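You operate a simulated robot arm through the tools that you are given. There is no shell and no other tool. Be economical: measure what you need, move in short steps, check, and stop when the job is done.

You are at the controls of a simulated robot arm. One attempt, no reset.

## Task
Unclamp and clear the nest, swap its blue pin for the red one and turn the model knob to 3.
Fine: the flange goes on the table, the blue pin in the free socket.

It is judged by the outcome, as a careful person would: the job done as asked, and still so three seconds after it is handed in. It fails if anything else is knocked over, pushed out of place, dropped, spilled or broken.

## Robot
A 7-joint arm with a two-finger parallel gripper, fixed in place. Base frame: the origin is at the foot of the arm, x ahead of it, y to its left, z up; the work surface is at about z = 0. Lengths are in m, angles in rad, forces in N, time in s.
With the tool pointing down near the work surface it reaches from about 0.24 to 0.62 m from the base axis. Its first joint turns from -1.152 to 1.152 rad. Payload 2.6 kg.
The TCP is the grasp point between the finger pads, 0.03 m short of the fingertips. In the tool frame z runs along the fingers and y along their closing line. The gripper opens to 0.094 m. The fingers are 0.028 m wide and 0.01 m thick; the gripper's body (0.05 by 0.096 m) begins 0.055 m behind the TCP.
Orientation is that of the tool frame in the base frame, as a unit quaternion [w, x, y, z]. With the fingers straight down and closing along the base's y, the tool's x points along the base's -x, its y along +y and its z along -z.

## Interface
- The arm moves only by the tool step_arm. Its arguments are lists of equal length, an entry for each row: "linear": the shift along the base's x, y, z in m, a list of three; "angular": the turn, a rotation vector about the base's x, y, z in rad, a list of three. In form: {"linear": [[dx, dy, dz], ...], "angular": [[wx, wy, wz], ...]}. A call has 1 to 12 rows; each row is the pose to reach, as a shift and turn from the pose commanded when the call began. "claw" is the opening, from 0 (shut) to 1 (fully open), set as the call begins (left out, the last holds). A row lasts 0.2 s, in which the tool goes at most 0.05 m and 0.15 rad; a call with a longer step from one row to the next is refused whole, and so is a gripper value outside its range. Where a pose cannot be reached the arm comes as near as it can. A force on the tool above 70 N (or 10 N above the force at the start of the call, whichever is more), or a blocked arm, ends the call early, and 0.2 s more pass. The fingers move at their own pace (about 0.072 m/s each) and stop on an object; they squeeze with about 25 N. The grip force told is the motor's: it shows also when the fingers shut on nothing. Time passes only in rows, and 0.2 s behind the last, so rows that repeat a pose let the fingers close. The reply holds the time, the measured pose of the TCP, the force on the tool along the base axes, the opening and the grip force, in the units named above and with some noise, with the torque about the TCP (base axes, N m) and any sound that the robot's microphone picked up, and new pictures: "views" is both (left out), scene, wrist or none.
- Cameras (640 x 400 px; columns grow to the right, rows downward): "scene" is fixed at [-0.0277, 0.4384, 0.5395]; the picture's right is [-0.99, -0.10, 0.00], its down [-0.09, 0.85, -0.52] and it looks along [0.05, -0.51, -0.86] (base axes); focal length 214 px, centre (320, 200). "wrist" rides on the gripper at [0.076, 0.014, -0.102] in the tool frame; the picture's right is [-0.18, 0.98, 0.00], its down [-0.75, -0.14, -0.64] and it looks along [-0.63, -0.12, 0.77] (tool axes); focal length 243 px, centre (320, 200). There is no depth. A picture from a camera that has moved, and an enlarged one, comes with that camera's place and axes in the base frame and with its lens. The place of the scene camera against the robot may be out by one fixed shift of up to 0.025 m in any direction.
- inspect(camera, box): a new picture of the part [left, top, right, bottom] of that camera's present view, enlarged. The clock stands still meanwhile.
- finish_job(): hands the job in; it is judged then, once.

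Work in short steps. Places have to be worked out from the pictures, the camera data and where the tool is seen: move nearer, look again, correct. Check each grasp and each placing, and mend what went wrong. You have 120 turns and 200 pictures in all, those below and enlarged ones among them. Open the gripper and draw the arm clear of the work before you hand the job in, unless the task says otherwise; then end with one line.

The tools are called after "Call:" as a command line: name --argument value ..., lists and objects as JSON in quotes. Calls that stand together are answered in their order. step_arm: Moves the arm, as the interface text tells. Its arguments: {"type":"object","properties":{"linear":{"type":"array","items":{"type":"array","items":{"type":"number"}}},"angular":{"type":"array","items":{"type":"array","items":{"type":"number"}}},"claw":{"type":"number"},"views":{"type":"string","enum":["both","scene","wrist","none"]}},"required":["linear","angular"]} The other tools are called the same way: inspect (camera, box) takes an enlarged picture of a part of a camera's view; finish_job () hands the job in.

At the start:

```text
time_s: 0.0
eef_pos: [0.3783, -0.0311, 0.36]
ee_rot: [0.0, 0.001, 1.0, 0.0]
force: [-0.5, 0.3, 1.1]
ft_torque: [0.0, 0.03, -0.03]
finger_gap: 0.0937
gripper_force: 0.0
```

scene: 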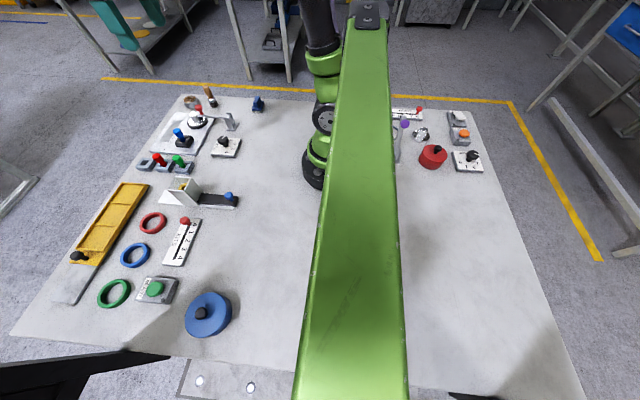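
wrist: 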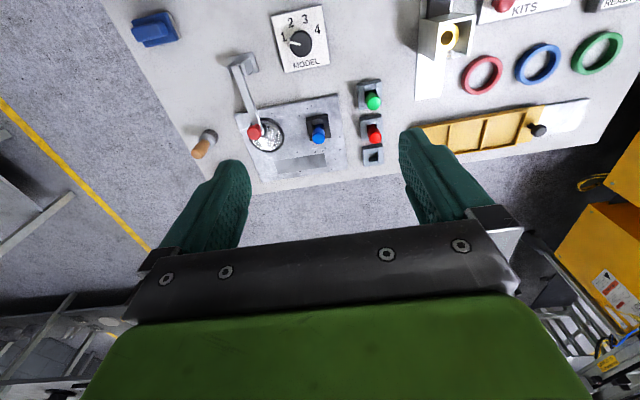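

The wrist view shows the nest plate with a clamp on the flange, blue pin, sockets and MODEL knob. I enlarge both views of that area first.

Call:
inspect --camera "wrist" --box '[180, 0, 420, 190]'

Call:
inspect --camera "scene" --box '[130, 80, 290, 210]'

```text
2.11 times, centred on (300, 95) of wrist
camera zoom: at [0.3013, -0.0179, 0.4627], right [0.18, 0.98, 0.0], down [0.75, -0.14, 0.64], along [0.63, -0.12, -0.77], focal length 511 px, centre (362, 421)
```

zoom: 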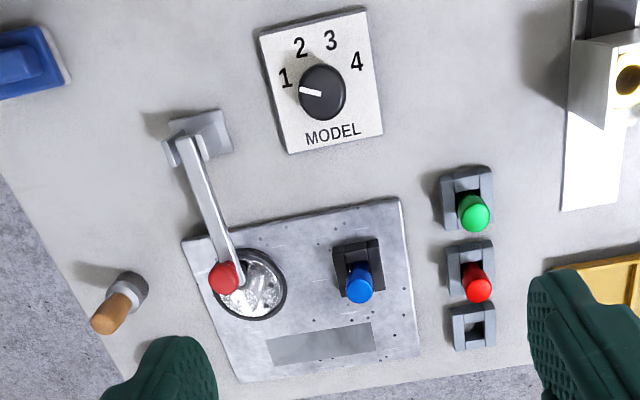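

```text
3.08 times, centred on (210, 145) of scene
camera zoom: at [-0.0277, 0.4384, 0.5395], right [-0.99, -0.1, 0.0], down [-0.09, 0.85, -0.52], along [0.05, -0.51, -0.86], focal length 660 px, centre (658, 369)
```

zoom: 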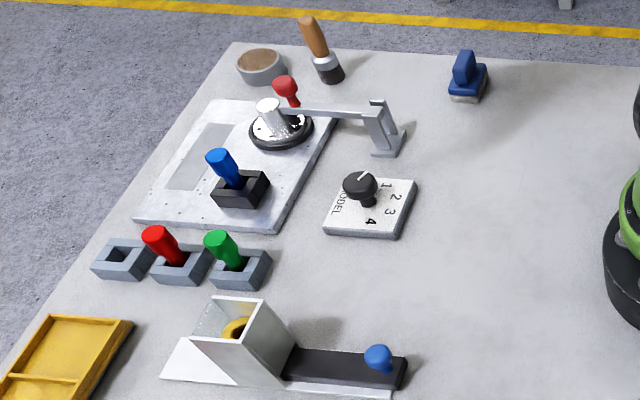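

Next I move back, to the right and lower, for a close view of the clamp and flange.

Call:
step_arm --linear '[[-0.02, -0.025, -0.025], [-0.04, -0.05, -0.05], [-0.06, -0.075, -0.075], [-0.08, -0.1, -0.1], [-0.08, -0.1, -0.1]]' --angular '[[0, 0, 0], [0, 0, 0], [0, 0, 0], [0, 0, 0], [0, 0, 0]]' --views "both"

```text
time_s: 1.2
eef_pos: [0.2978, -0.1319, 0.261]
ee_rot: [0.0, -0.001, 1.0, 0.0]
force: [0.2, 0.4, 0.6]
ft_torque: [0.02, 0.01, -0.02]
finger_gap: 0.0938
gripper_force: 0.1
camera wrist: at [0.2206, -0.1194, 0.3628], right [0.18, 0.98, 0.0], down [0.75, -0.14, 0.64], along [0.63, -0.12, -0.77], focal length 243 px, centre (320, 200)
```

scene: 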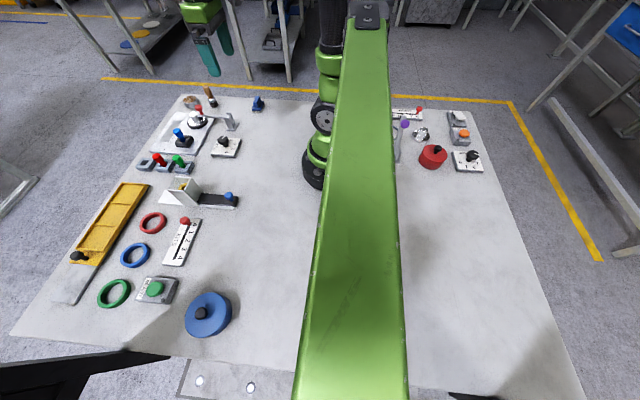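
wrist: 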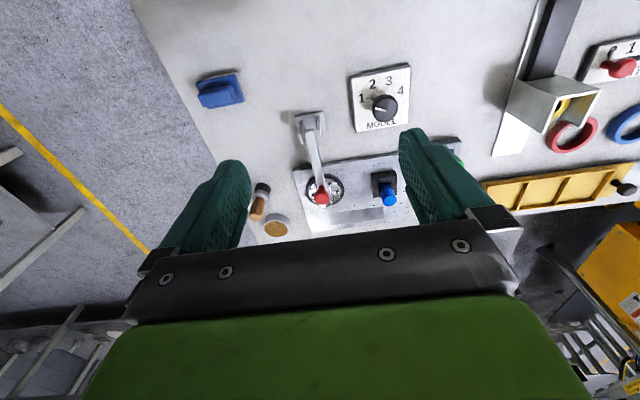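

I enlarge the clamp from here.

Call:
inspect --camera "wrist" --box '[240, 60, 420, 240]'

Call:
inspect --camera "scene" --box '[170, 85, 250, 165]'

```text
2.22 times, centred on (330, 150) of wrist
camera zoom: at [0.2206, -0.1194, 0.3628], right [0.18, 0.98, 0.0], down [0.75, -0.14, 0.64], along [0.63, -0.12, -0.77], focal length 539 px, centre (298, 311)
```

zoom: 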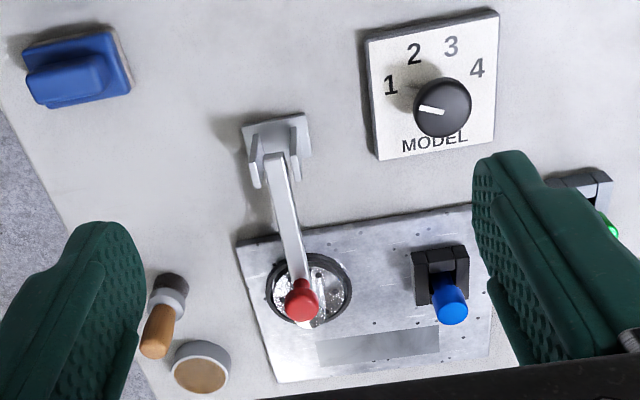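

```text
5.00 times, centred on (210, 125) of scene
camera zoom: at [-0.0277, 0.4384, 0.5395], right [-0.99, -0.1, 0.0], down [-0.09, 0.85, -0.52], along [0.05, -0.51, -0.86], focal length 1072 px, centre (870, 575)
```

zoom: 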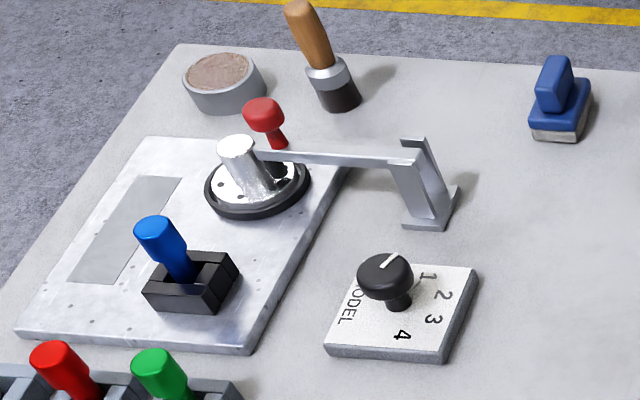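

The clamp is a lever hinged near x≈0.36 with a red handle at about (0.457, -0.162, 0.062), and the flange hub stands beside it. I go lower for a closer look.

Call:
step_arm --linear '[[0.015, -0.015, -0.03], [0.03, -0.03, -0.06], [0.05, -0.03, -0.09], [0.05, -0.03, -0.09]]' --angular '[[0, 0, 0], [0, 0, 0], [0, 0, 0], [0, 0, 0]]' --views "wrist"

Call:
inspect --camera "wrist" --box '[230, 60, 430, 250]'

```text
time_s: 2.2
eef_pos: [0.3482, -0.162, 0.1697]
ee_rot: [0.0, 0.0, 1.0, 0.001]
force: [0.0, -0.2, -0.8]
ft_torque: [0.01, 0.0, -0.01]
finger_gap: 0.0943
gripper_force: 0.1
camera wrist: at [0.2715, -0.1487, 0.2733], right [0.18, 0.98, 0.0], down [0.75, -0.14, 0.64], along [0.63, -0.12, -0.77], focal length 243 px, centre (320, 200)
```

wrist: 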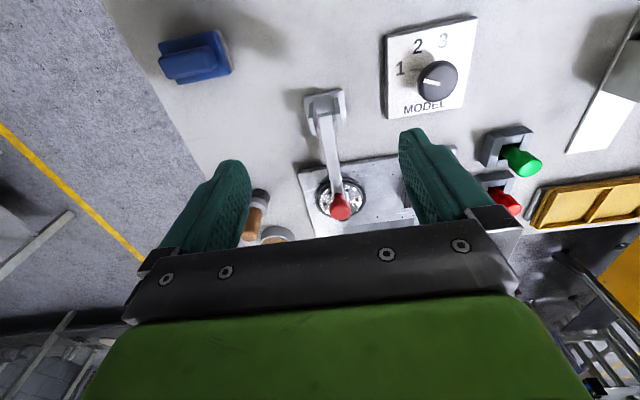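

```text
2.11 times, centred on (330, 155) of wrist
camera zoom: at [0.2715, -0.1487, 0.2733], right [0.18, 0.98, 0.0], down [0.75, -0.14, 0.64], along [0.63, -0.12, -0.77], focal length 511 px, centre (299, 295)
```

zoom: 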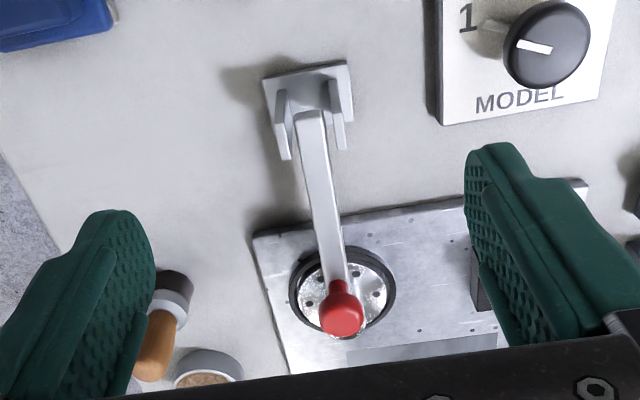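

The handle knob sits at about (0.450, -0.160, 0.072), and the hub is just beyond it at x≈0.48. I move above the knob, then check.

Call:
step_arm --linear '[[0.04, 0.001, 0.0], [0.08, 0.002, 0.0], [0.101, 0.002, -0.02], [0.101, 0.002, -0.055], [0.101, 0.002, -0.055]]' --angular '[[0, 0, 0], [0, 0, 0], [0, 0, 0], [0, 0, 0], [0, 0, 0]]' --claw 0.6 --views "both"

Call:
inspect --camera "scene" --box '[160, 70, 260, 160]'

```text
time_s: 3.4
eef_pos: [0.4483, -0.16, 0.1159]
ee_rot: [0.001, 0.0, 1.0, 0.001]
force: [0.0, -0.1, -1.0]
ft_torque: [0.02, -0.03, 0.02]
finger_gap: 0.0567
gripper_force: 0.0
camera wrist: at [0.3706, -0.1463, 0.218], right [0.18, 0.98, 0.0], down [0.75, -0.14, 0.64], along [0.63, -0.12, -0.77], focal length 243 px, centre (320, 200)
```

scene: 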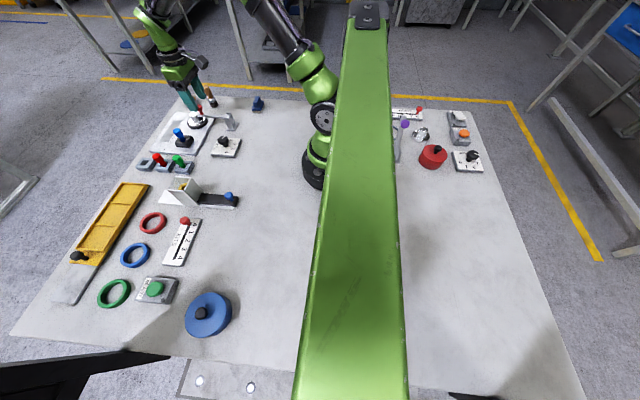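
wrist: 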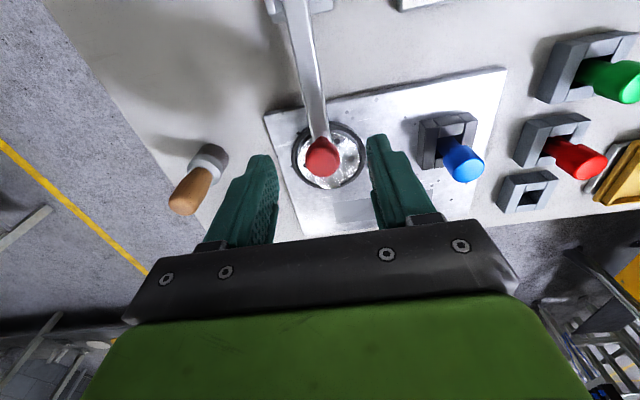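

```text
4.44 times, centred on (210, 115) of scene
camera zoom: at [-0.0277, 0.4384, 0.5395], right [-0.99, -0.1, 0.0], down [-0.09, 0.85, -0.52], along [0.05, -0.51, -0.86], focal length 953 px, centre (809, 578)
```

zoom: 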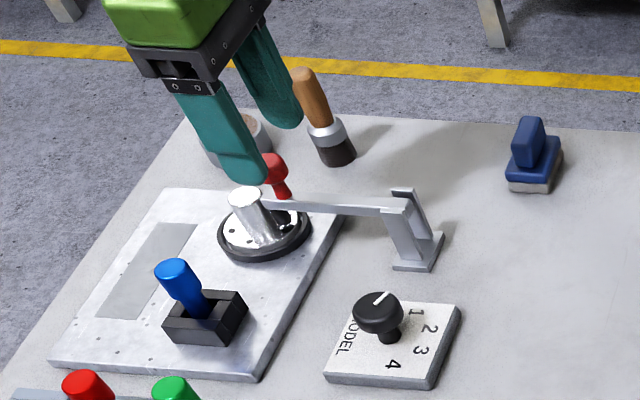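

Two rays put the knob at (0.457, -0.161, 0.066), midway between the fingers. I lower to z≈0.078 and close.

Call:
step_arm --linear '[[0.002, -0.001, -0.02], [0.003, -0.001, -0.038], [0.003, -0.001, -0.038]]' --angular '[[0, 0, 0], [0, 0, 0], [0, 0, 0]]' --views "none"

Call:
step_arm --linear '[[0, 0, 0], [0, 0, 0], [0, 0, 0], [0, 0, 0]]' --angular '[[0, 0, 0], [0, 0, 0], [0, 0, 0], [0, 0, 0]]' --claw 0 --views "wrist"

Call:
inspect --camera "scene" --box '[160, 70, 260, 160]'

```text
time_s: 4.2
eef_pos: [0.452, -0.1615, 0.0768]
ee_rot: [0.001, 0.0, 1.0, 0.0]
force: [-1.1, -0.2, -0.3]
ft_torque: [-0.01, -0.01, -0.02]
finger_gap: 0.0564
gripper_force: 0.1
```

```text
time_s: 5.2
eef_pos: [0.4508, -0.1595, 0.0778]
ee_rot: [0.0, -0.001, 1.0, 0.001]
force: [-1.6, 8.5, 0.9]
ft_torque: [0.09, 0.02, -0.01]
finger_gap: 0.0233
gripper_force: 45.1
camera wrist: at [0.3745, -0.1464, 0.1796], right [0.18, 0.98, 0.0], down [0.75, -0.14, 0.64], along [0.63, -0.12, -0.77], focal length 243 px, centre (320, 200)
```

wrist: 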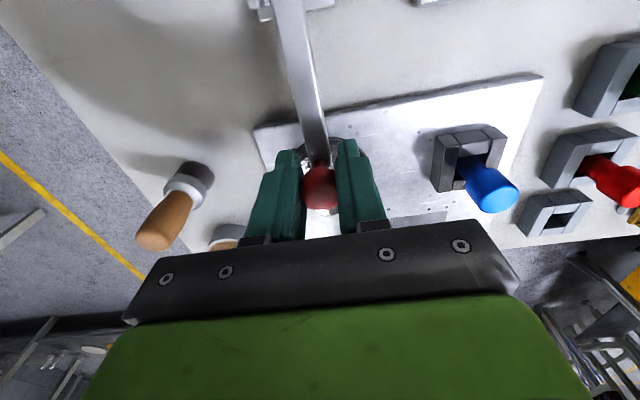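

```text
4.44 times, centred on (210, 115) of scene
camera zoom: at [-0.0277, 0.4385, 0.5395], right [-0.99, -0.1, 0.0], down [-0.09, 0.85, -0.52], along [0.05, -0.51, -0.86], focal length 953 px, centre (809, 578)
```

zoom: 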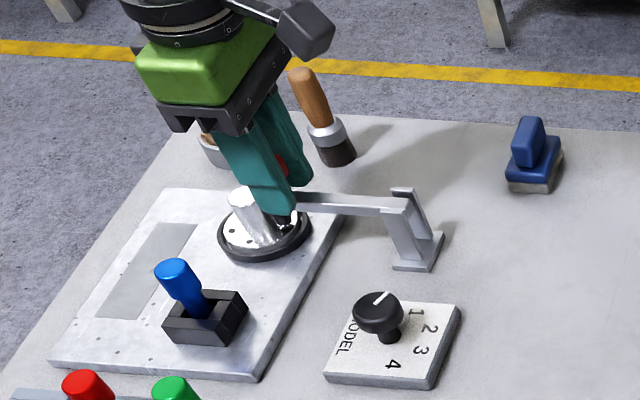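

The knob is gripped with a gap of 23 mm. I swing it up about 20° around the hinge at about (0.356, 0.048) and check the forces.

Call:
step_arm --linear '[[-0.0023, 0.001, 0.0085], [-0.0053, 0.001, 0.0167], [-0.009, 0.001, 0.0246], [-0.0134, 0.001, 0.0322]]' --angular '[[0, 0, 0], [0, 0, 0], [0, 0, 0], [0, 0, 0]]' --views "none"

Call:
inspect --camera "scene" --box '[160, 70, 260, 160]'

```text
time_s: 6.2
eef_pos: [0.4384, -0.1597, 0.1082]
ee_rot: [-0.002, 0.0, 1.0, 0.0]
force: [-2.8, 0.8, -18.0]
ft_torque: [0.04, -1.05, 0.0]
finger_gap: 0.0233
gripper_force: 44.8
```

```text
4.44 times, centred on (210, 115) of scene
camera zoom: at [-0.0276, 0.4384, 0.5396], right [-0.99, -0.1, 0.0], down [-0.09, 0.85, -0.52], along [0.05, -0.51, -0.86], focal length 953 px, centre (809, 578)
```

zoom: 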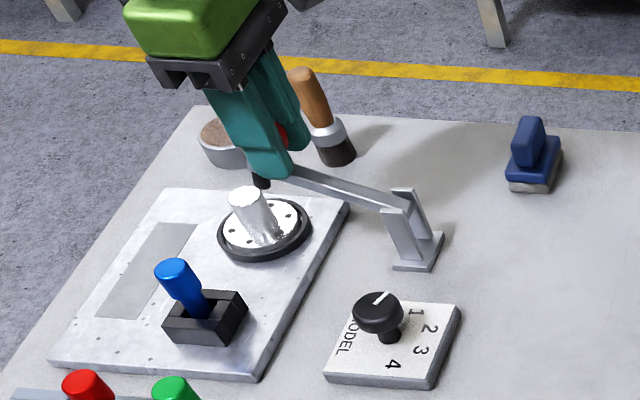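

The lever is lifting. I continue the arc to about 60°.

Call:
step_arm --linear '[[-0.005, 0, 0.0071], [-0.0107, 0, 0.0138], [-0.017, 0, 0.02], [-0.0237, 0, 0.0257], [-0.031, 0, 0.0306], [-0.0385, 0, 0.035], [-0.0465, 0, 0.0387], [-0.0546, 0, 0.0417]]' --angular '[[0, 0, 0], [0, 0, 0], [0, 0, 0], [0, 0, 0], [0, 0, 0], [0, 0, 0], [0, 0, 0], [0, 0, 0]]' --views "none"

Call:
inspect --camera "scene" --box '[160, 70, 260, 160]'

```text
time_s: 8.0
eef_pos: [0.3849, -0.1597, 0.1522]
ee_rot: [0.003, -0.002, 1.0, -0.002]
force: [15.1, -3.1, 2.4]
ft_torque: [-0.08, -1.55, -0.02]
finger_gap: 0.0235
gripper_force: 45.5
```

```text
4.44 times, centred on (210, 115) of scene
camera zoom: at [-0.0277, 0.4385, 0.5395], right [-0.99, -0.1, 0.0], down [-0.09, 0.85, -0.52], along [0.05, -0.51, -0.86], focal length 953 px, centre (809, 578)
```

zoom: 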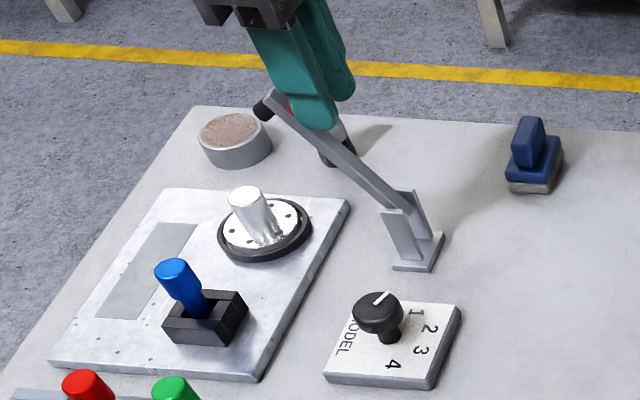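

Forces stay moderate, so I carry the arc on to about 100°.

Call:
step_arm --linear '[[-0.0086, 0, 0.002], [-0.0172, 0, 0.0037], [-0.026, 0, 0.0043], [-0.0347, 0, 0.0044], [-0.0435, 0, 0.0035], [-0.052, 0, 0.0021], [-0.0605, 0, -0.0003], [-0.0687, 0, -0.0032]]' --angular '[[0, 0, 0], [0, 0, 0], [0, 0, 0], [0, 0, 0], [0, 0, 0], [0, 0, 0], [0, 0, 0], [0, 0, 0]]' --views "none"

Call:
inspect --camera "scene" --box '[160, 70, 260, 160]'

```text
time_s: 9.8
eef_pos: [0.315, -0.16, 0.1479]
ee_rot: [-0.001, 0.0, 1.0, -0.001]
force: [-0.7, -0.3, 0.1]
ft_torque: [-0.05, -0.02, 0.03]
finger_gap: 0.0
gripper_force: 32.9
```

```text
4.44 times, centred on (210, 115) of scene
camera zoom: at [-0.0277, 0.4384, 0.5395], right [-0.99, -0.1, 0.0], down [-0.09, 0.85, -0.52], along [0.05, -0.51, -0.86], focal length 953 px, centre (809, 578)
```

zoom: 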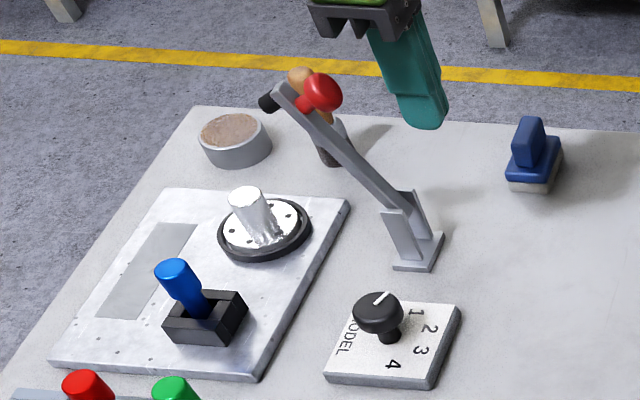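

The fingers slipped off at the lever's stop (about 60° up), and the lever stays up, so the nest is unclamped. I open, rise, yaw about -40° to keep the camera and body off the lever, and go above the flange.

Call:
step_arm --linear '[[-0.01, 0, 0.04], [-0.01, 0, 0.08], [0.02, 0, 0.11], [0.06, 0, 0.11], [0.1, 0, 0.11], [0.12, 0, 0.11], [0.12, 0, 0.11]]' --angular '[[0, 0, 0], [0, 0, -0.14], [0, 0, -0.28], [0, 0, -0.42], [0, 0, -0.56], [0, 0, -0.7], [0, 0, -0.7]]' --claw 0.6 --views "both"

Call:
inspect --camera "wrist" --box '[190, 20, 430, 220]'

```text
time_s: 11.4
eef_pos: [0.4372, -0.1613, 0.2593]
ee_rot: [0.0, 0.343, 0.939, 0.0]
force: [-0.8, 0.4, -0.4]
ft_torque: [0.01, -0.03, 0.02]
finger_gap: 0.0569
gripper_force: 0.0
camera wrist: at [0.3876, -0.1006, 0.3615], right [0.78, 0.63, 0.0], down [0.48, -0.59, 0.64], along [0.41, -0.5, -0.77], focal length 243 px, centre (320, 200)
```

scene: 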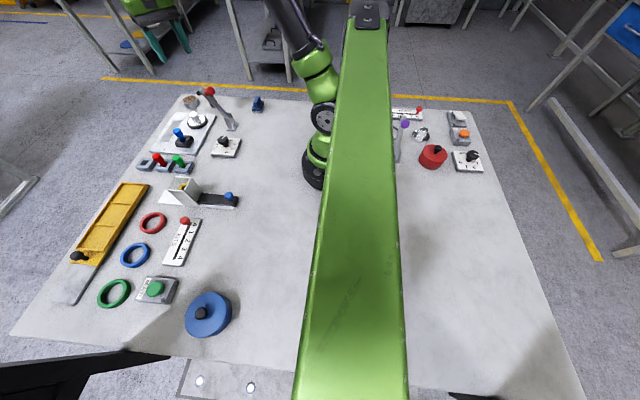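
wrist: 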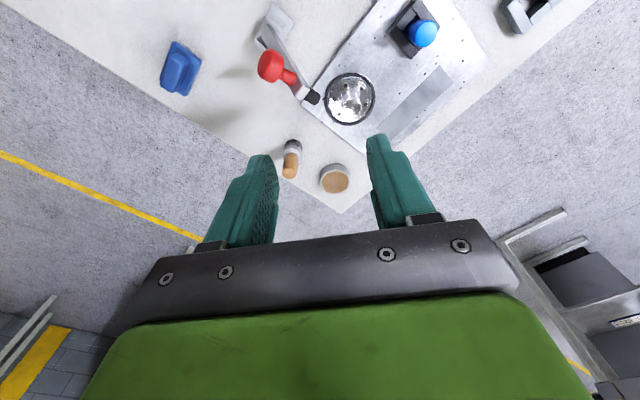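

```text
2.00 times, centred on (310, 120) of wrist
camera zoom: at [0.3876, -0.1006, 0.3615], right [0.78, 0.63, 0.0], down [0.48, -0.59, 0.64], along [0.41, -0.5, -0.77], focal length 485 px, centre (340, 360)
```

zoom: 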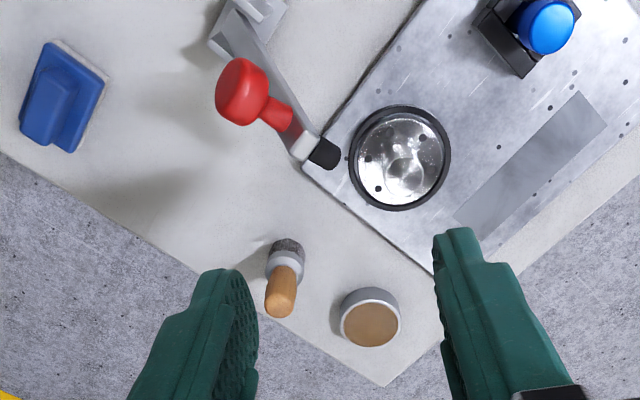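

The flange centre is about (0.487, -0.159), and the lever tip is at x≈0.427. I go above the flange at z≈0.12.

Call:
step_arm --linear '[[0.03, 0.001, -0.03], [0.051, 0.002, -0.07], [0.051, 0.002, -0.11], [0.051, 0.002, -0.14], [0.051, 0.002, -0.14]]' --angular '[[0, 0, 0], [0, 0, 0], [0, 0, 0], [0, 0, 0], [0, 0, 0]]' --views "wrist"

Call:
inspect --camera "scene" --box '[150, 60, 250, 150]'

Call:
inspect --camera "wrist" --box '[220, 60, 420, 240]'

```text
time_s: 12.6
eef_pos: [0.4854, -0.1575, 0.1175]
ee_rot: [0.0, 0.343, 0.939, 0.0]
force: [0.1, -0.1, 0.1]
ft_torque: [-0.01, -0.01, 0.01]
finger_gap: 0.0563
gripper_force: 0.0
camera wrist: at [0.4364, -0.0977, 0.2198], right [0.77, 0.63, 0.0], down [0.49, -0.59, 0.64], along [0.41, -0.5, -0.77], focal length 243 px, centre (320, 200)
```

wrist: 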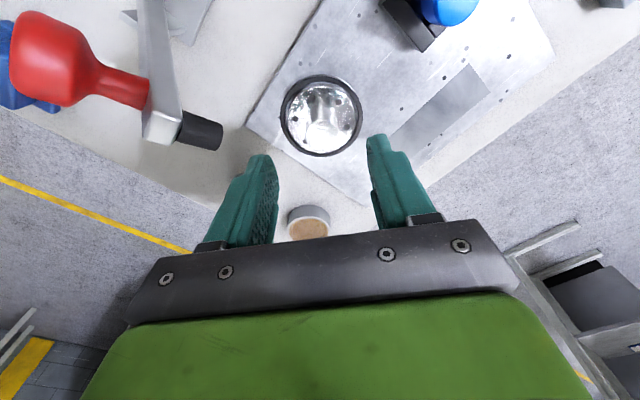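

```text
4.44 times, centred on (200, 105) of scene
camera zoom: at [-0.0277, 0.4384, 0.5395], right [-0.99, -0.1, 0.0], down [-0.09, 0.85, -0.52], along [0.05, -0.51, -0.86], focal length 953 px, centre (853, 622)
```

zoom: 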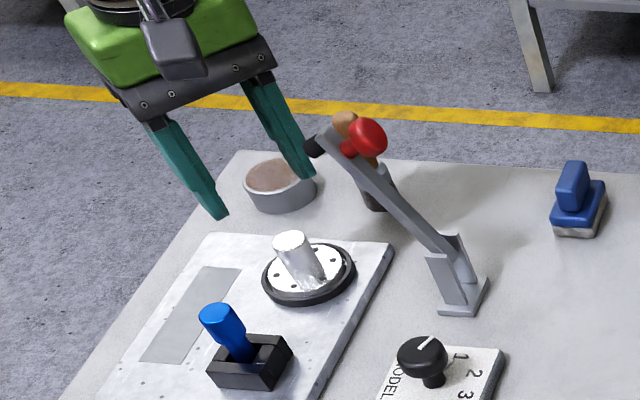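

```text
2.22 times, centred on (320, 150) of wrist
camera zoom: at [0.4364, -0.0977, 0.2198], right [0.77, 0.63, 0.0], down [0.49, -0.59, 0.64], along [0.41, -0.5, -0.77], focal length 539 px, centre (320, 311)
```

zoom: 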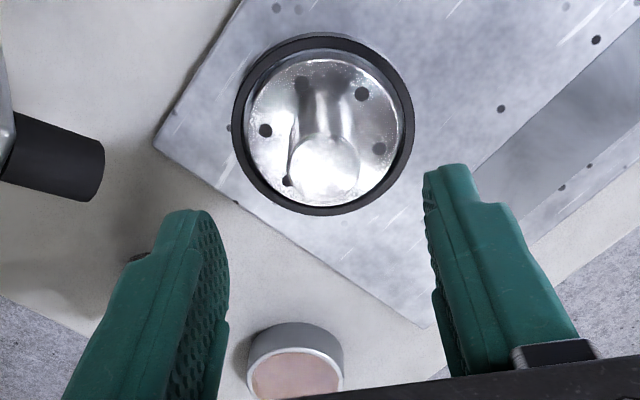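

Hub axis is at about (0.4856, -0.156), with its top near z 0.055. I lower and grip it.

Call:
step_arm --linear '[[0, 0.0015, -0.02], [0, 0.0015, -0.04], [0, 0.0015, -0.057], [0, 0.0015, -0.057]]' --angular '[[0, 0, 0], [0, 0, 0], [0, 0, 0], [0, 0, 0]]' --views "none"

Call:
step_arm --linear '[[0, 0, 0], [0, 0, 0], [0, 0, 0], [0, 0, 0]]' --angular '[[0, 0, 0], [0, 0, 0], [0, 0, 0], [0, 0, 0]]' --claw 0 --views "wrist"

Call:
inspect --camera "scene" --box '[150, 60, 250, 150]'

```text
time_s: 13.6
eef_pos: [0.486, -0.1559, 0.0607]
ee_rot: [0.0, 0.343, 0.939, 0.0]
force: [0.2, -0.3, -0.7]
ft_torque: [-0.02, -0.01, -0.03]
finger_gap: 0.0562
gripper_force: 0.2
```

```text
time_s: 14.6
eef_pos: [0.4849, -0.1559, 0.062]
ee_rot: [0.001, 0.343, 0.939, 0.0]
force: [0.2, 0.7, 0.2]
ft_torque: [0.0, -0.07, 0.02]
finger_gap: 0.025
gripper_force: 24.3
camera wrist: at [0.4357, -0.0967, 0.1636], right [0.77, 0.63, 0.0], down [0.49, -0.59, 0.64], along [0.41, -0.5, -0.77], focal length 243 px, centre (320, 200)
```

wrist: 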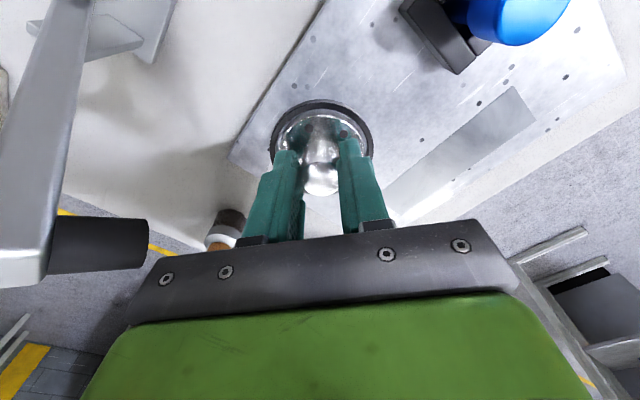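

```text
4.44 times, centred on (200, 105) of scene
camera zoom: at [-0.0277, 0.4384, 0.5395], right [-0.99, -0.1, 0.0], down [-0.09, 0.85, -0.52], along [0.05, -0.51, -0.86], focal length 953 px, centre (853, 622)
```

zoom: 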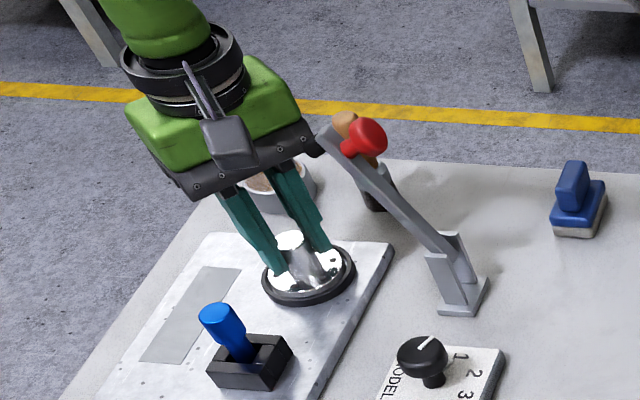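

Hub gripped (gap 25 mm). I lift straight up.

Call:
step_arm --linear '[[0, 0, 0.01], [0, 0, 0.03], [0, 0, 0.06], [0, 0, 0.1], [0, 0, 0.14], [0, 0, 0.14]]' --angular '[[0, 0, 0], [0, 0, 0], [0, 0, 0], [0, 0, 0], [0, 0, 0], [0, 0, 0]]' --views "none"

Call:
inspect --camera "scene" --box '[140, 30, 260, 150]'

```text
time_s: 16.0
eef_pos: [0.4859, -0.1552, 0.1995]
ee_rot: [0.0, 0.343, 0.939, -0.001]
force: [-0.8, -0.3, -2.7]
ft_torque: [0.03, 0.0, 0.01]
finger_gap: 0.0251
gripper_force: 24.7
```

```text
3.33 times, centred on (200, 90) of scene
camera zoom: at [-0.0277, 0.4384, 0.5395], right [-0.99, -0.1, 0.0], down [-0.09, 0.85, -0.52], along [0.05, -0.51, -0.86], focal length 715 px, centre (720, 567)
```

zoom: 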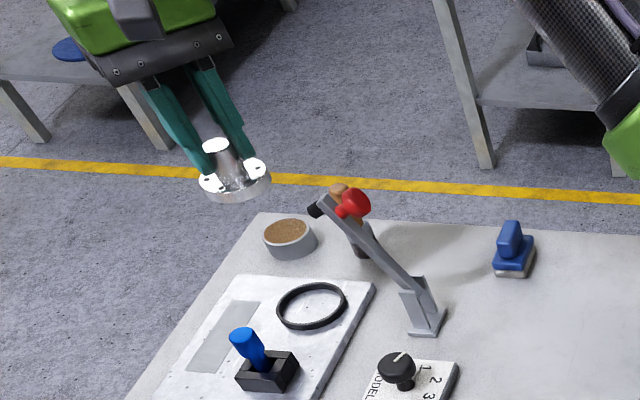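

Flange is out. I carry it over the pins to free table around (0.335, 0.045), returning the yaw on the way.

Call:
step_arm --linear '[[0, 0.04, 0], [-0.01, 0.08, 0], [-0.03, 0.12, 0], [-0.06, 0.15, 0], [-0.1, 0.18, 0], [-0.13, 0.2, 0], [-0.15, 0.2, 0], [-0.15, 0.2, 0]]' --angular '[[0, 0, 0.1], [0, 0, 0.2], [0, 0, 0.3], [0, 0, 0.4], [0, 0, 0.5], [0, 0, 0.6], [0, 0, 0.7], [0, 0, 0.7]]' --views "both"

Call:
inspect --camera "scene" --box '[150, 60, 310, 220]'

```text
time_s: 17.8
eef_pos: [0.3351, 0.0441, 0.2005]
ee_rot: [0.001, -0.001, 1.0, 0.0]
force: [-0.1, -0.8, -2.9]
ft_torque: [-0.01, 0.03, 0.01]
finger_gap: 0.0249
gripper_force: 24.7
camera wrist: at [0.2578, 0.0577, 0.3026], right [0.18, 0.98, 0.0], down [0.75, -0.14, 0.64], along [0.63, -0.12, -0.77], focal length 243 px, centre (320, 200)
```

scene: 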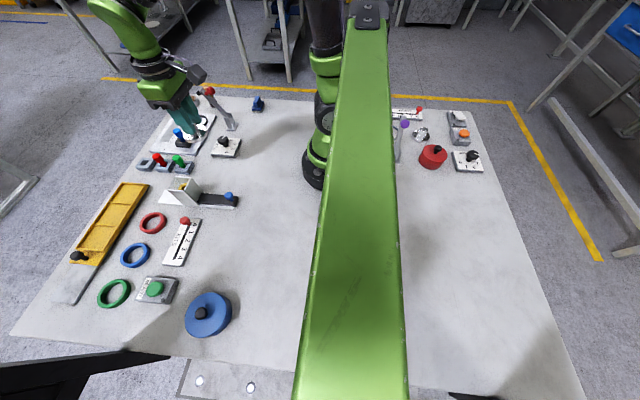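
wrist: 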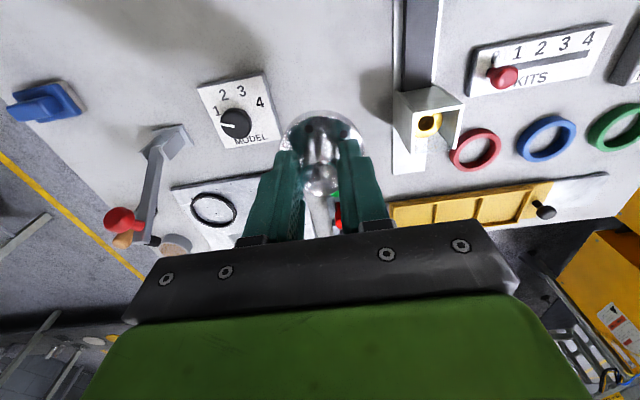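

```text
2.50 times, centred on (230, 140) of scene
camera zoom: at [-0.0277, 0.4385, 0.5395], right [-0.99, -0.1, 0.0], down [-0.09, 0.85, -0.52], along [0.05, -0.51, -0.86], focal length 536 px, centre (545, 350)
```

zoom: 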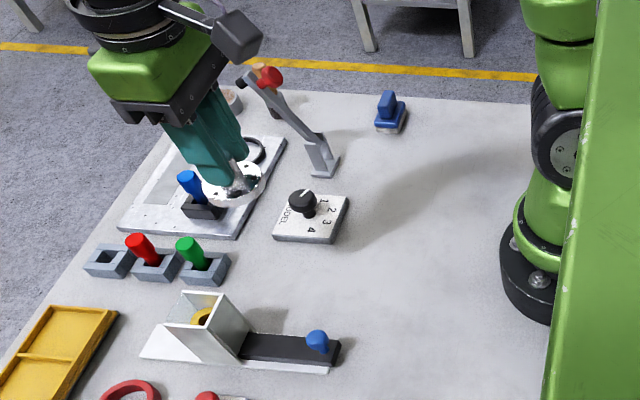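

The landing spot is clear on all sides (panel edge y≈-0.02, chute y≈0.125). I lower to z≈0.075 first.

Call:
step_arm --linear '[[0, 0, -0.04], [0, 0, -0.08], [0, 0, -0.11], [0, 0, -0.125], [0, 0, -0.13], [0, 0, -0.13]]' --angular '[[0, 0, 0], [0, 0, 0], [0, 0, 0], [0, 0, 0], [0, 0, 0], [0, 0, 0]]' --views "none"

Call:
inspect --camera "scene" --box '[170, 90, 290, 210]'

```text
time_s: 19.2
eef_pos: [0.3358, 0.0449, 0.0706]
ee_rot: [0.0, 0.0, 1.0, 0.001]
force: [0.4, -0.1, -3.7]
ft_torque: [0.02, 0.02, 0.0]
finger_gap: 0.0249
gripper_force: 25.2
```

```text
3.33 times, centred on (230, 150) of scene
camera zoom: at [-0.0277, 0.4384, 0.5395], right [-0.99, -0.1, 0.0], down [-0.09, 0.85, -0.52], along [0.05, -0.51, -0.86], focal length 715 px, centre (620, 367)
```

zoom: 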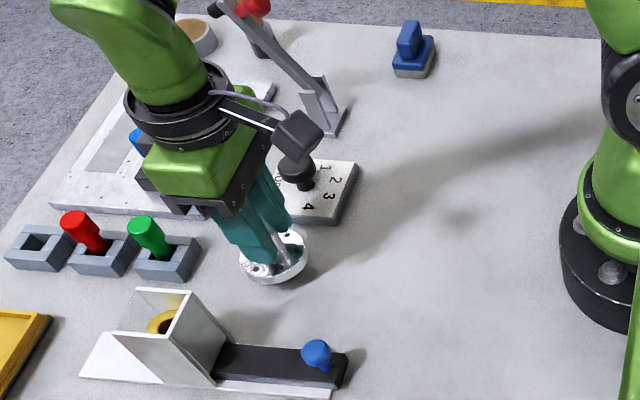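

Still in the air with about 10–20 mm to go. I lower in 2 mm steps until contact.

Call:
step_arm --linear '[[0, 0, -0.003], [0, 0, -0.006], [0, 0, -0.009], [0, 0, -0.011], [0, 0, -0.013], [0, 0, -0.015], [0, 0, -0.017], [0, 0, -0.019], [0, 0, -0.021], [0, 0, -0.023]]' --angular '[[0, 0, 0], [0, 0, 0], [0, 0, 0], [0, 0, 0], [0, 0, 0], [0, 0, 0], [0, 0, 0], [0, 0, 0], [0, 0, 0], [0, 0, 0]]' --views "none"

Call:
inspect --camera "scene" --box '[190, 110, 270, 190]'

```text
time_s: 21.4
eef_pos: [0.3377, 0.0452, 0.0501]
ee_rot: [0.002, 0.0, 1.0, -0.001]
force: [-5.4, -2.1, 22.1]
ft_torque: [-0.04, 0.03, -0.16]
finger_gap: 0.0253
gripper_force: 24.8
```

```text
5.00 times, centred on (230, 150) of scene
camera zoom: at [-0.0278, 0.4384, 0.5395], right [-0.99, -0.1, 0.0], down [-0.09, 0.85, -0.52], along [0.05, -0.51, -0.86], focal length 1072 px, centre (770, 450)
```

zoom: 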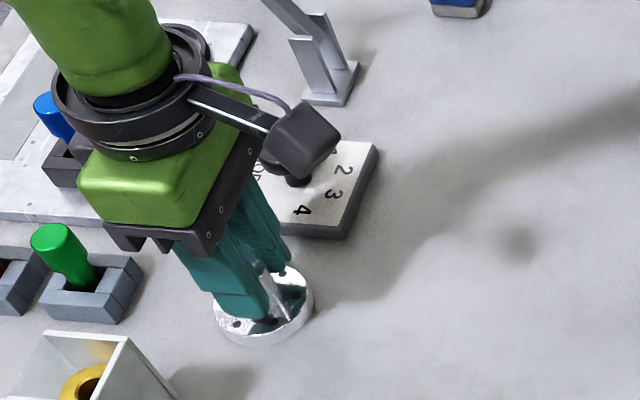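

Contact at TCP z 0.050. I relieve the push a bit, open, and rise.

Call:
step_arm --linear '[[0, 0, 0.002], [0, 0, 0.002]]' --angular '[[0, 0, 0], [0, 0, 0]]' --views "none"

Call:
step_arm --linear '[[0, 0, 0], [0, 0, 0], [0, 0, 0.02], [0, 0, 0.06], [0, 0, 0.1], [0, 0, 0.13], [0, 0, 0.13]]' --angular '[[0, 0, 0], [0, 0, 0], [0, 0, 0], [0, 0, 0], [0, 0, 0], [0, 0, 0], [0, 0, 0]]' --claw 0.6 --views "wrist"

Call:
inspect --camera "scene" --box '[130, 100, 250, 200]'

Call:
inspect --camera "wrist" --box '[150, 60, 430, 240]'

```text
time_s: 22.0
eef_pos: [0.3353, 0.0426, 0.0496]
ee_rot: [-0.001, -0.001, 1.0, 0.001]
force: [0.2, 0.1, -2.1]
ft_torque: [0.0, 0.07, -0.02]
finger_gap: 0.025
gripper_force: 25.0
```

```text
time_s: 23.6
eef_pos: [0.3378, 0.0445, 0.1816]
ee_rot: [0.0, -0.001, 1.0, 0.0]
force: [0.4, 0.2, -0.2]
ft_torque: [0.0, 0.0, -0.01]
finger_gap: 0.0564
gripper_force: 0.0
camera wrist: at [0.2604, 0.0576, 0.2835], right [0.18, 0.98, 0.0], down [0.75, -0.14, 0.64], along [0.63, -0.12, -0.77], focal length 243 px, centre (320, 200)
```

wrist: 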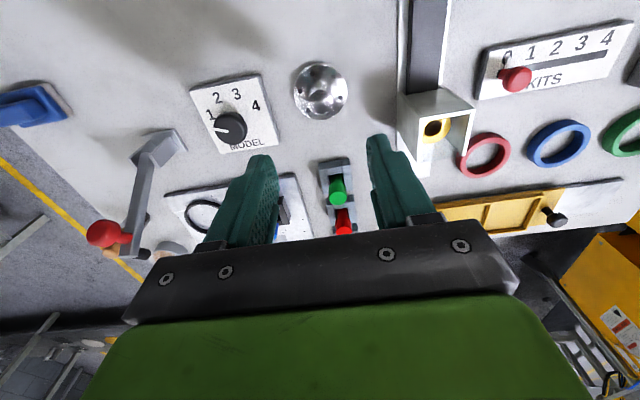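

```text
4.00 times, centred on (190, 150) of scene
camera zoom: at [-0.0277, 0.4384, 0.5395], right [-0.99, -0.1, 0.0], down [-0.09, 0.85, -0.52], along [0.05, -0.51, -0.86], focal length 858 px, centre (840, 400)
```

zoom: 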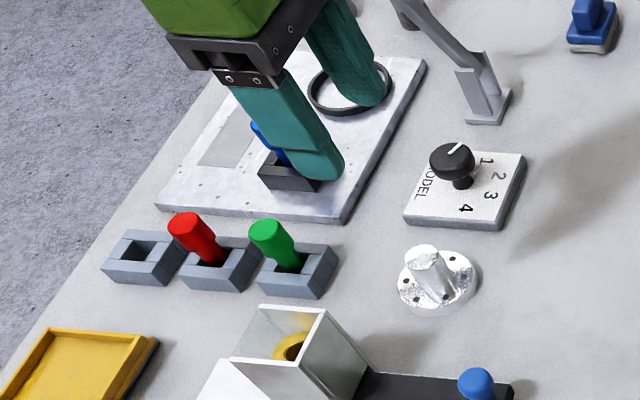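

```text
2.22 times, centred on (290, 150) of wrist
camera zoom: at [0.2604, 0.0576, 0.2835], right [0.18, 0.98, 0.0], down [0.75, -0.14, 0.64], along [0.63, -0.12, -0.77], focal length 539 px, centre (387, 311)
```

zoom: 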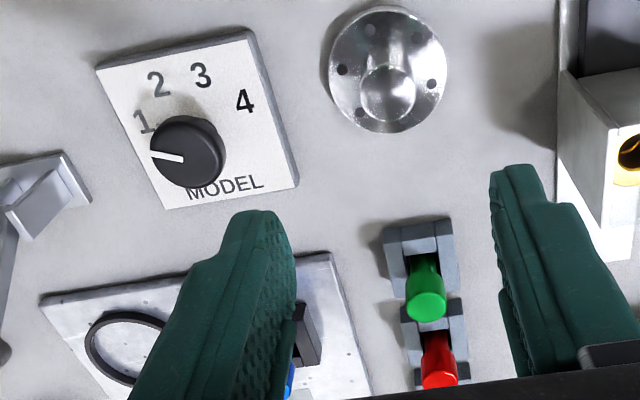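

Flange rests flat on the table. Next is the blue pin; I move to view it closely.

Call:
step_arm --linear '[[0.03, -0.03, 0], [0.06, -0.06, 0], [0.08, -0.1, 0], [0.08, -0.1, 0]]' --angular '[[0, 0, 0], [0, 0, 0], [0, 0, 0], [0, 0, 0]]' --views "wrist"

Call:
inspect --camera "wrist" --box '[220, 60, 500, 240]'

```text
time_s: 24.6
eef_pos: [0.4172, -0.0587, 0.1787]
ee_rot: [0.0, -0.001, 1.0, 0.0]
force: [-0.4, 0.1, 0.0]
ft_torque: [-0.02, 0.03, 0.0]
finger_gap: 0.0564
gripper_force: 0.0
camera wrist: at [0.3396, -0.0445, 0.2817], right [0.18, 0.98, 0.0], down [0.75, -0.14, 0.64], along [0.63, -0.12, -0.77], focal length 243 px, centre (320, 200)
```

wrist: 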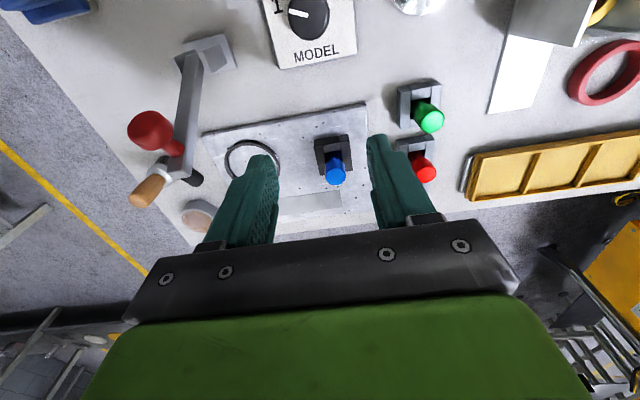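

```text
2.22 times, centred on (360, 150) of wrist
camera zoom: at [0.3396, -0.0445, 0.2817], right [0.18, 0.98, 0.0], down [0.75, -0.14, 0.64], along [0.63, -0.12, -0.77], focal length 539 px, centre (231, 311)
```

zoom: 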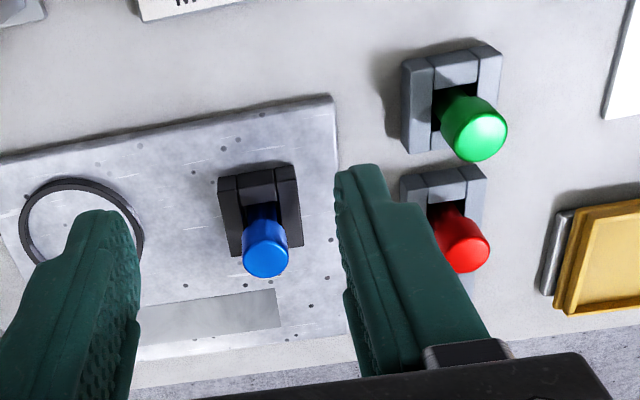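

Pin axis is at about (0.480, -0.056). I go directly above it at z≈0.12 and check alignment.

Call:
step_arm --linear '[[0.03, 0.001, -0.02], [0.062, 0.002, -0.04], [0.062, 0.002, -0.06], [0.062, 0.002, -0.06]]' --angular '[[0, 0, 0], [0, 0, 0], [0, 0, 0], [0, 0, 0]]' --views "none"

Call:
inspect --camera "wrist" --box '[230, 40, 470, 220]'

Call:
inspect --camera "scene" --box '[130, 70, 240, 180]'

```text
time_s: 25.6
eef_pos: [0.4783, -0.0552, 0.1192]
ee_rot: [0.0, 0.0, 1.0, -0.001]
force: [-0.6, 0.4, 0.1]
ft_torque: [-0.04, 0.0, 0.03]
finger_gap: 0.0564
gripper_force: 0.0
```

```text
2.22 times, centred on (350, 130) of wrist
camera zoom: at [0.4012, -0.0421, 0.2216], right [0.18, 0.98, 0.0], down [0.75, -0.14, 0.64], along [0.63, -0.12, -0.77], focal length 539 px, centre (253, 356)
```

zoom: 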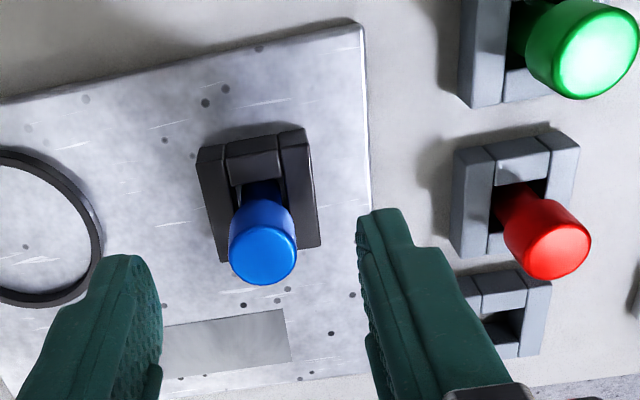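

```text
3.64 times, centred on (185, 125) of scene
camera zoom: at [-0.0277, 0.4384, 0.5395], right [-0.99, -0.1, 0.0], down [-0.09, 0.85, -0.52], along [0.05, -0.51, -0.86], focal length 780 px, centre (811, 473)
```

zoom: 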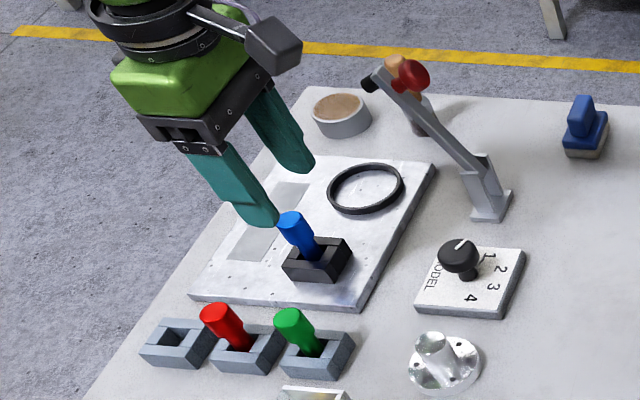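

Pin top is at about (0.483, -0.055, 0.070). I lower so the tips sit at z≈0.043, just above the socket, then close.

Call:
step_arm --linear '[[0.005, 0.0, -0.02], [0.005, 0.0, -0.035], [0.005, 0.0, -0.046], [0.005, 0, -0.046]]' --angular '[[0, 0, 0], [0, 0, 0], [0, 0, 0], [0, 0, 0]]' --views "none"

Call:
step_arm --linear '[[0, 0, 0], [0, 0, 0], [0, 0, 0], [0, 0, 0]]' --angular '[[0, 0, 0], [0, 0, 0], [0, 0, 0], [0, 0, 0]]' --claw 0 --views "wrist"

Call:
inspect --camera "scene" --box '[140, 90, 220, 170]'

```text
time_s: 26.6
eef_pos: [0.4839, -0.0547, 0.0739]
ee_rot: [-0.001, 0.0, 1.0, 0.0]
force: [0.0, -0.8, 0.3]
ft_torque: [-0.03, -0.04, 0.02]
finger_gap: 0.0564
gripper_force: 0.1
```

```text
time_s: 27.6
eef_pos: [0.4839, -0.055, 0.0735]
ee_rot: [0.0, 0.0, 1.0, 0.0]
force: [-0.9, 0.3, 0.6]
ft_torque: [-0.01, 0.01, 0.03]
finger_gap: 0.0214
gripper_force: 24.8
camera wrist: at [0.4072, -0.041, 0.1763], right [0.18, 0.98, 0.0], down [0.75, -0.14, 0.64], along [0.63, -0.12, -0.77], focal length 243 px, centre (320, 200)
```

wrist: 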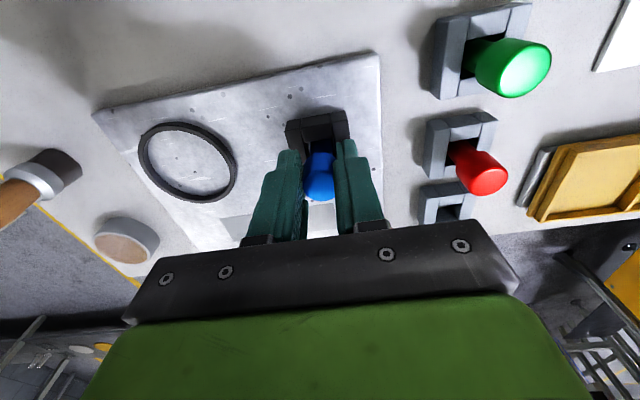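

```text
5.00 times, centred on (180, 130) of scene
camera zoom: at [-0.0277, 0.4384, 0.5395], right [-0.99, -0.1, 0.0], down [-0.09, 0.85, -0.52], along [0.05, -0.51, -0.86], focal length 1072 px, centre (1020, 550)
```

zoom: 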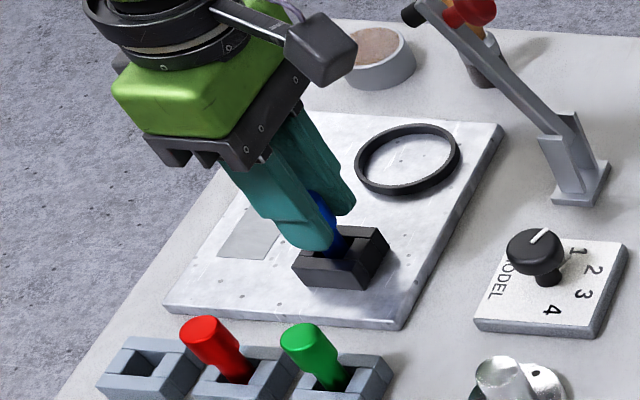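

Pin gripped with a gap of 21 mm and no side force. I lift straight up.

Call:
step_arm --linear '[[0, 0, 0.01], [0, 0, 0.025], [0, 0, 0.045], [0, 0, 0.07], [0, 0, 0.1], [0, 0, 0.1]]' --angular '[[0, 0, 0], [0, 0, 0], [0, 0, 0], [0, 0, 0], [0, 0, 0], [0, 0, 0]]' --views "wrist"

Call:
inspect --camera "scene" --box '[130, 70, 230, 170]'

Call:
inspect --camera "wrist" --box '[260, 80, 480, 240]'

```text
time_s: 29.0
eef_pos: [0.4834, -0.0545, 0.1743]
ee_rot: [0.0, -0.001, 1.0, -0.001]
force: [0.2, -0.4, -0.7]
ft_torque: [0.02, -0.03, 0.03]
finger_gap: 0.0213
gripper_force: 25.1
camera wrist: at [0.4063, -0.041, 0.277], right [0.18, 0.98, 0.0], down [0.75, -0.14, 0.64], along [0.63, -0.12, -0.77], focal length 243 px, centre (320, 200)
```

wrist: 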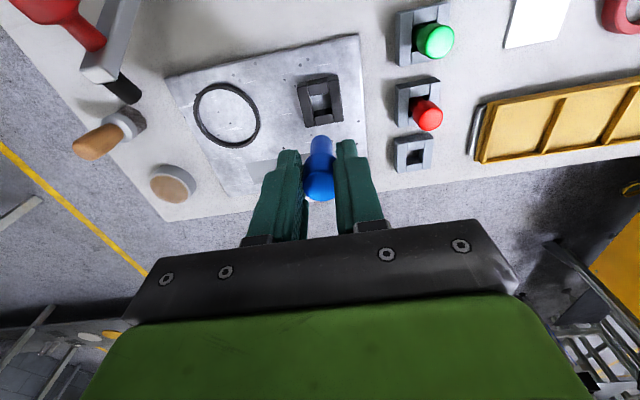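

```text
4.00 times, centred on (180, 120) of scene
camera zoom: at [-0.0277, 0.4384, 0.5395], right [-0.99, -0.1, 0.0], down [-0.09, 0.85, -0.52], along [0.05, -0.51, -0.86], focal length 858 px, centre (880, 520)
```

zoom: 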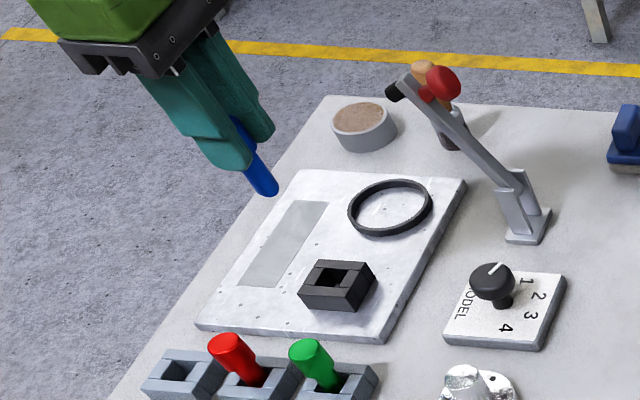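

```text
2.50 times, centred on (370, 160) of wrist
camera zoom: at [0.4063, -0.041, 0.277], right [0.18, 0.98, 0.0], down [0.75, -0.14, 0.64], along [0.63, -0.12, -0.77], focal length 606 px, centre (195, 300)
```

zoom: 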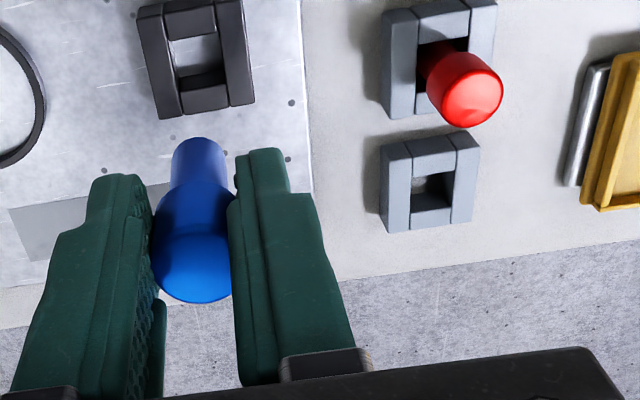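

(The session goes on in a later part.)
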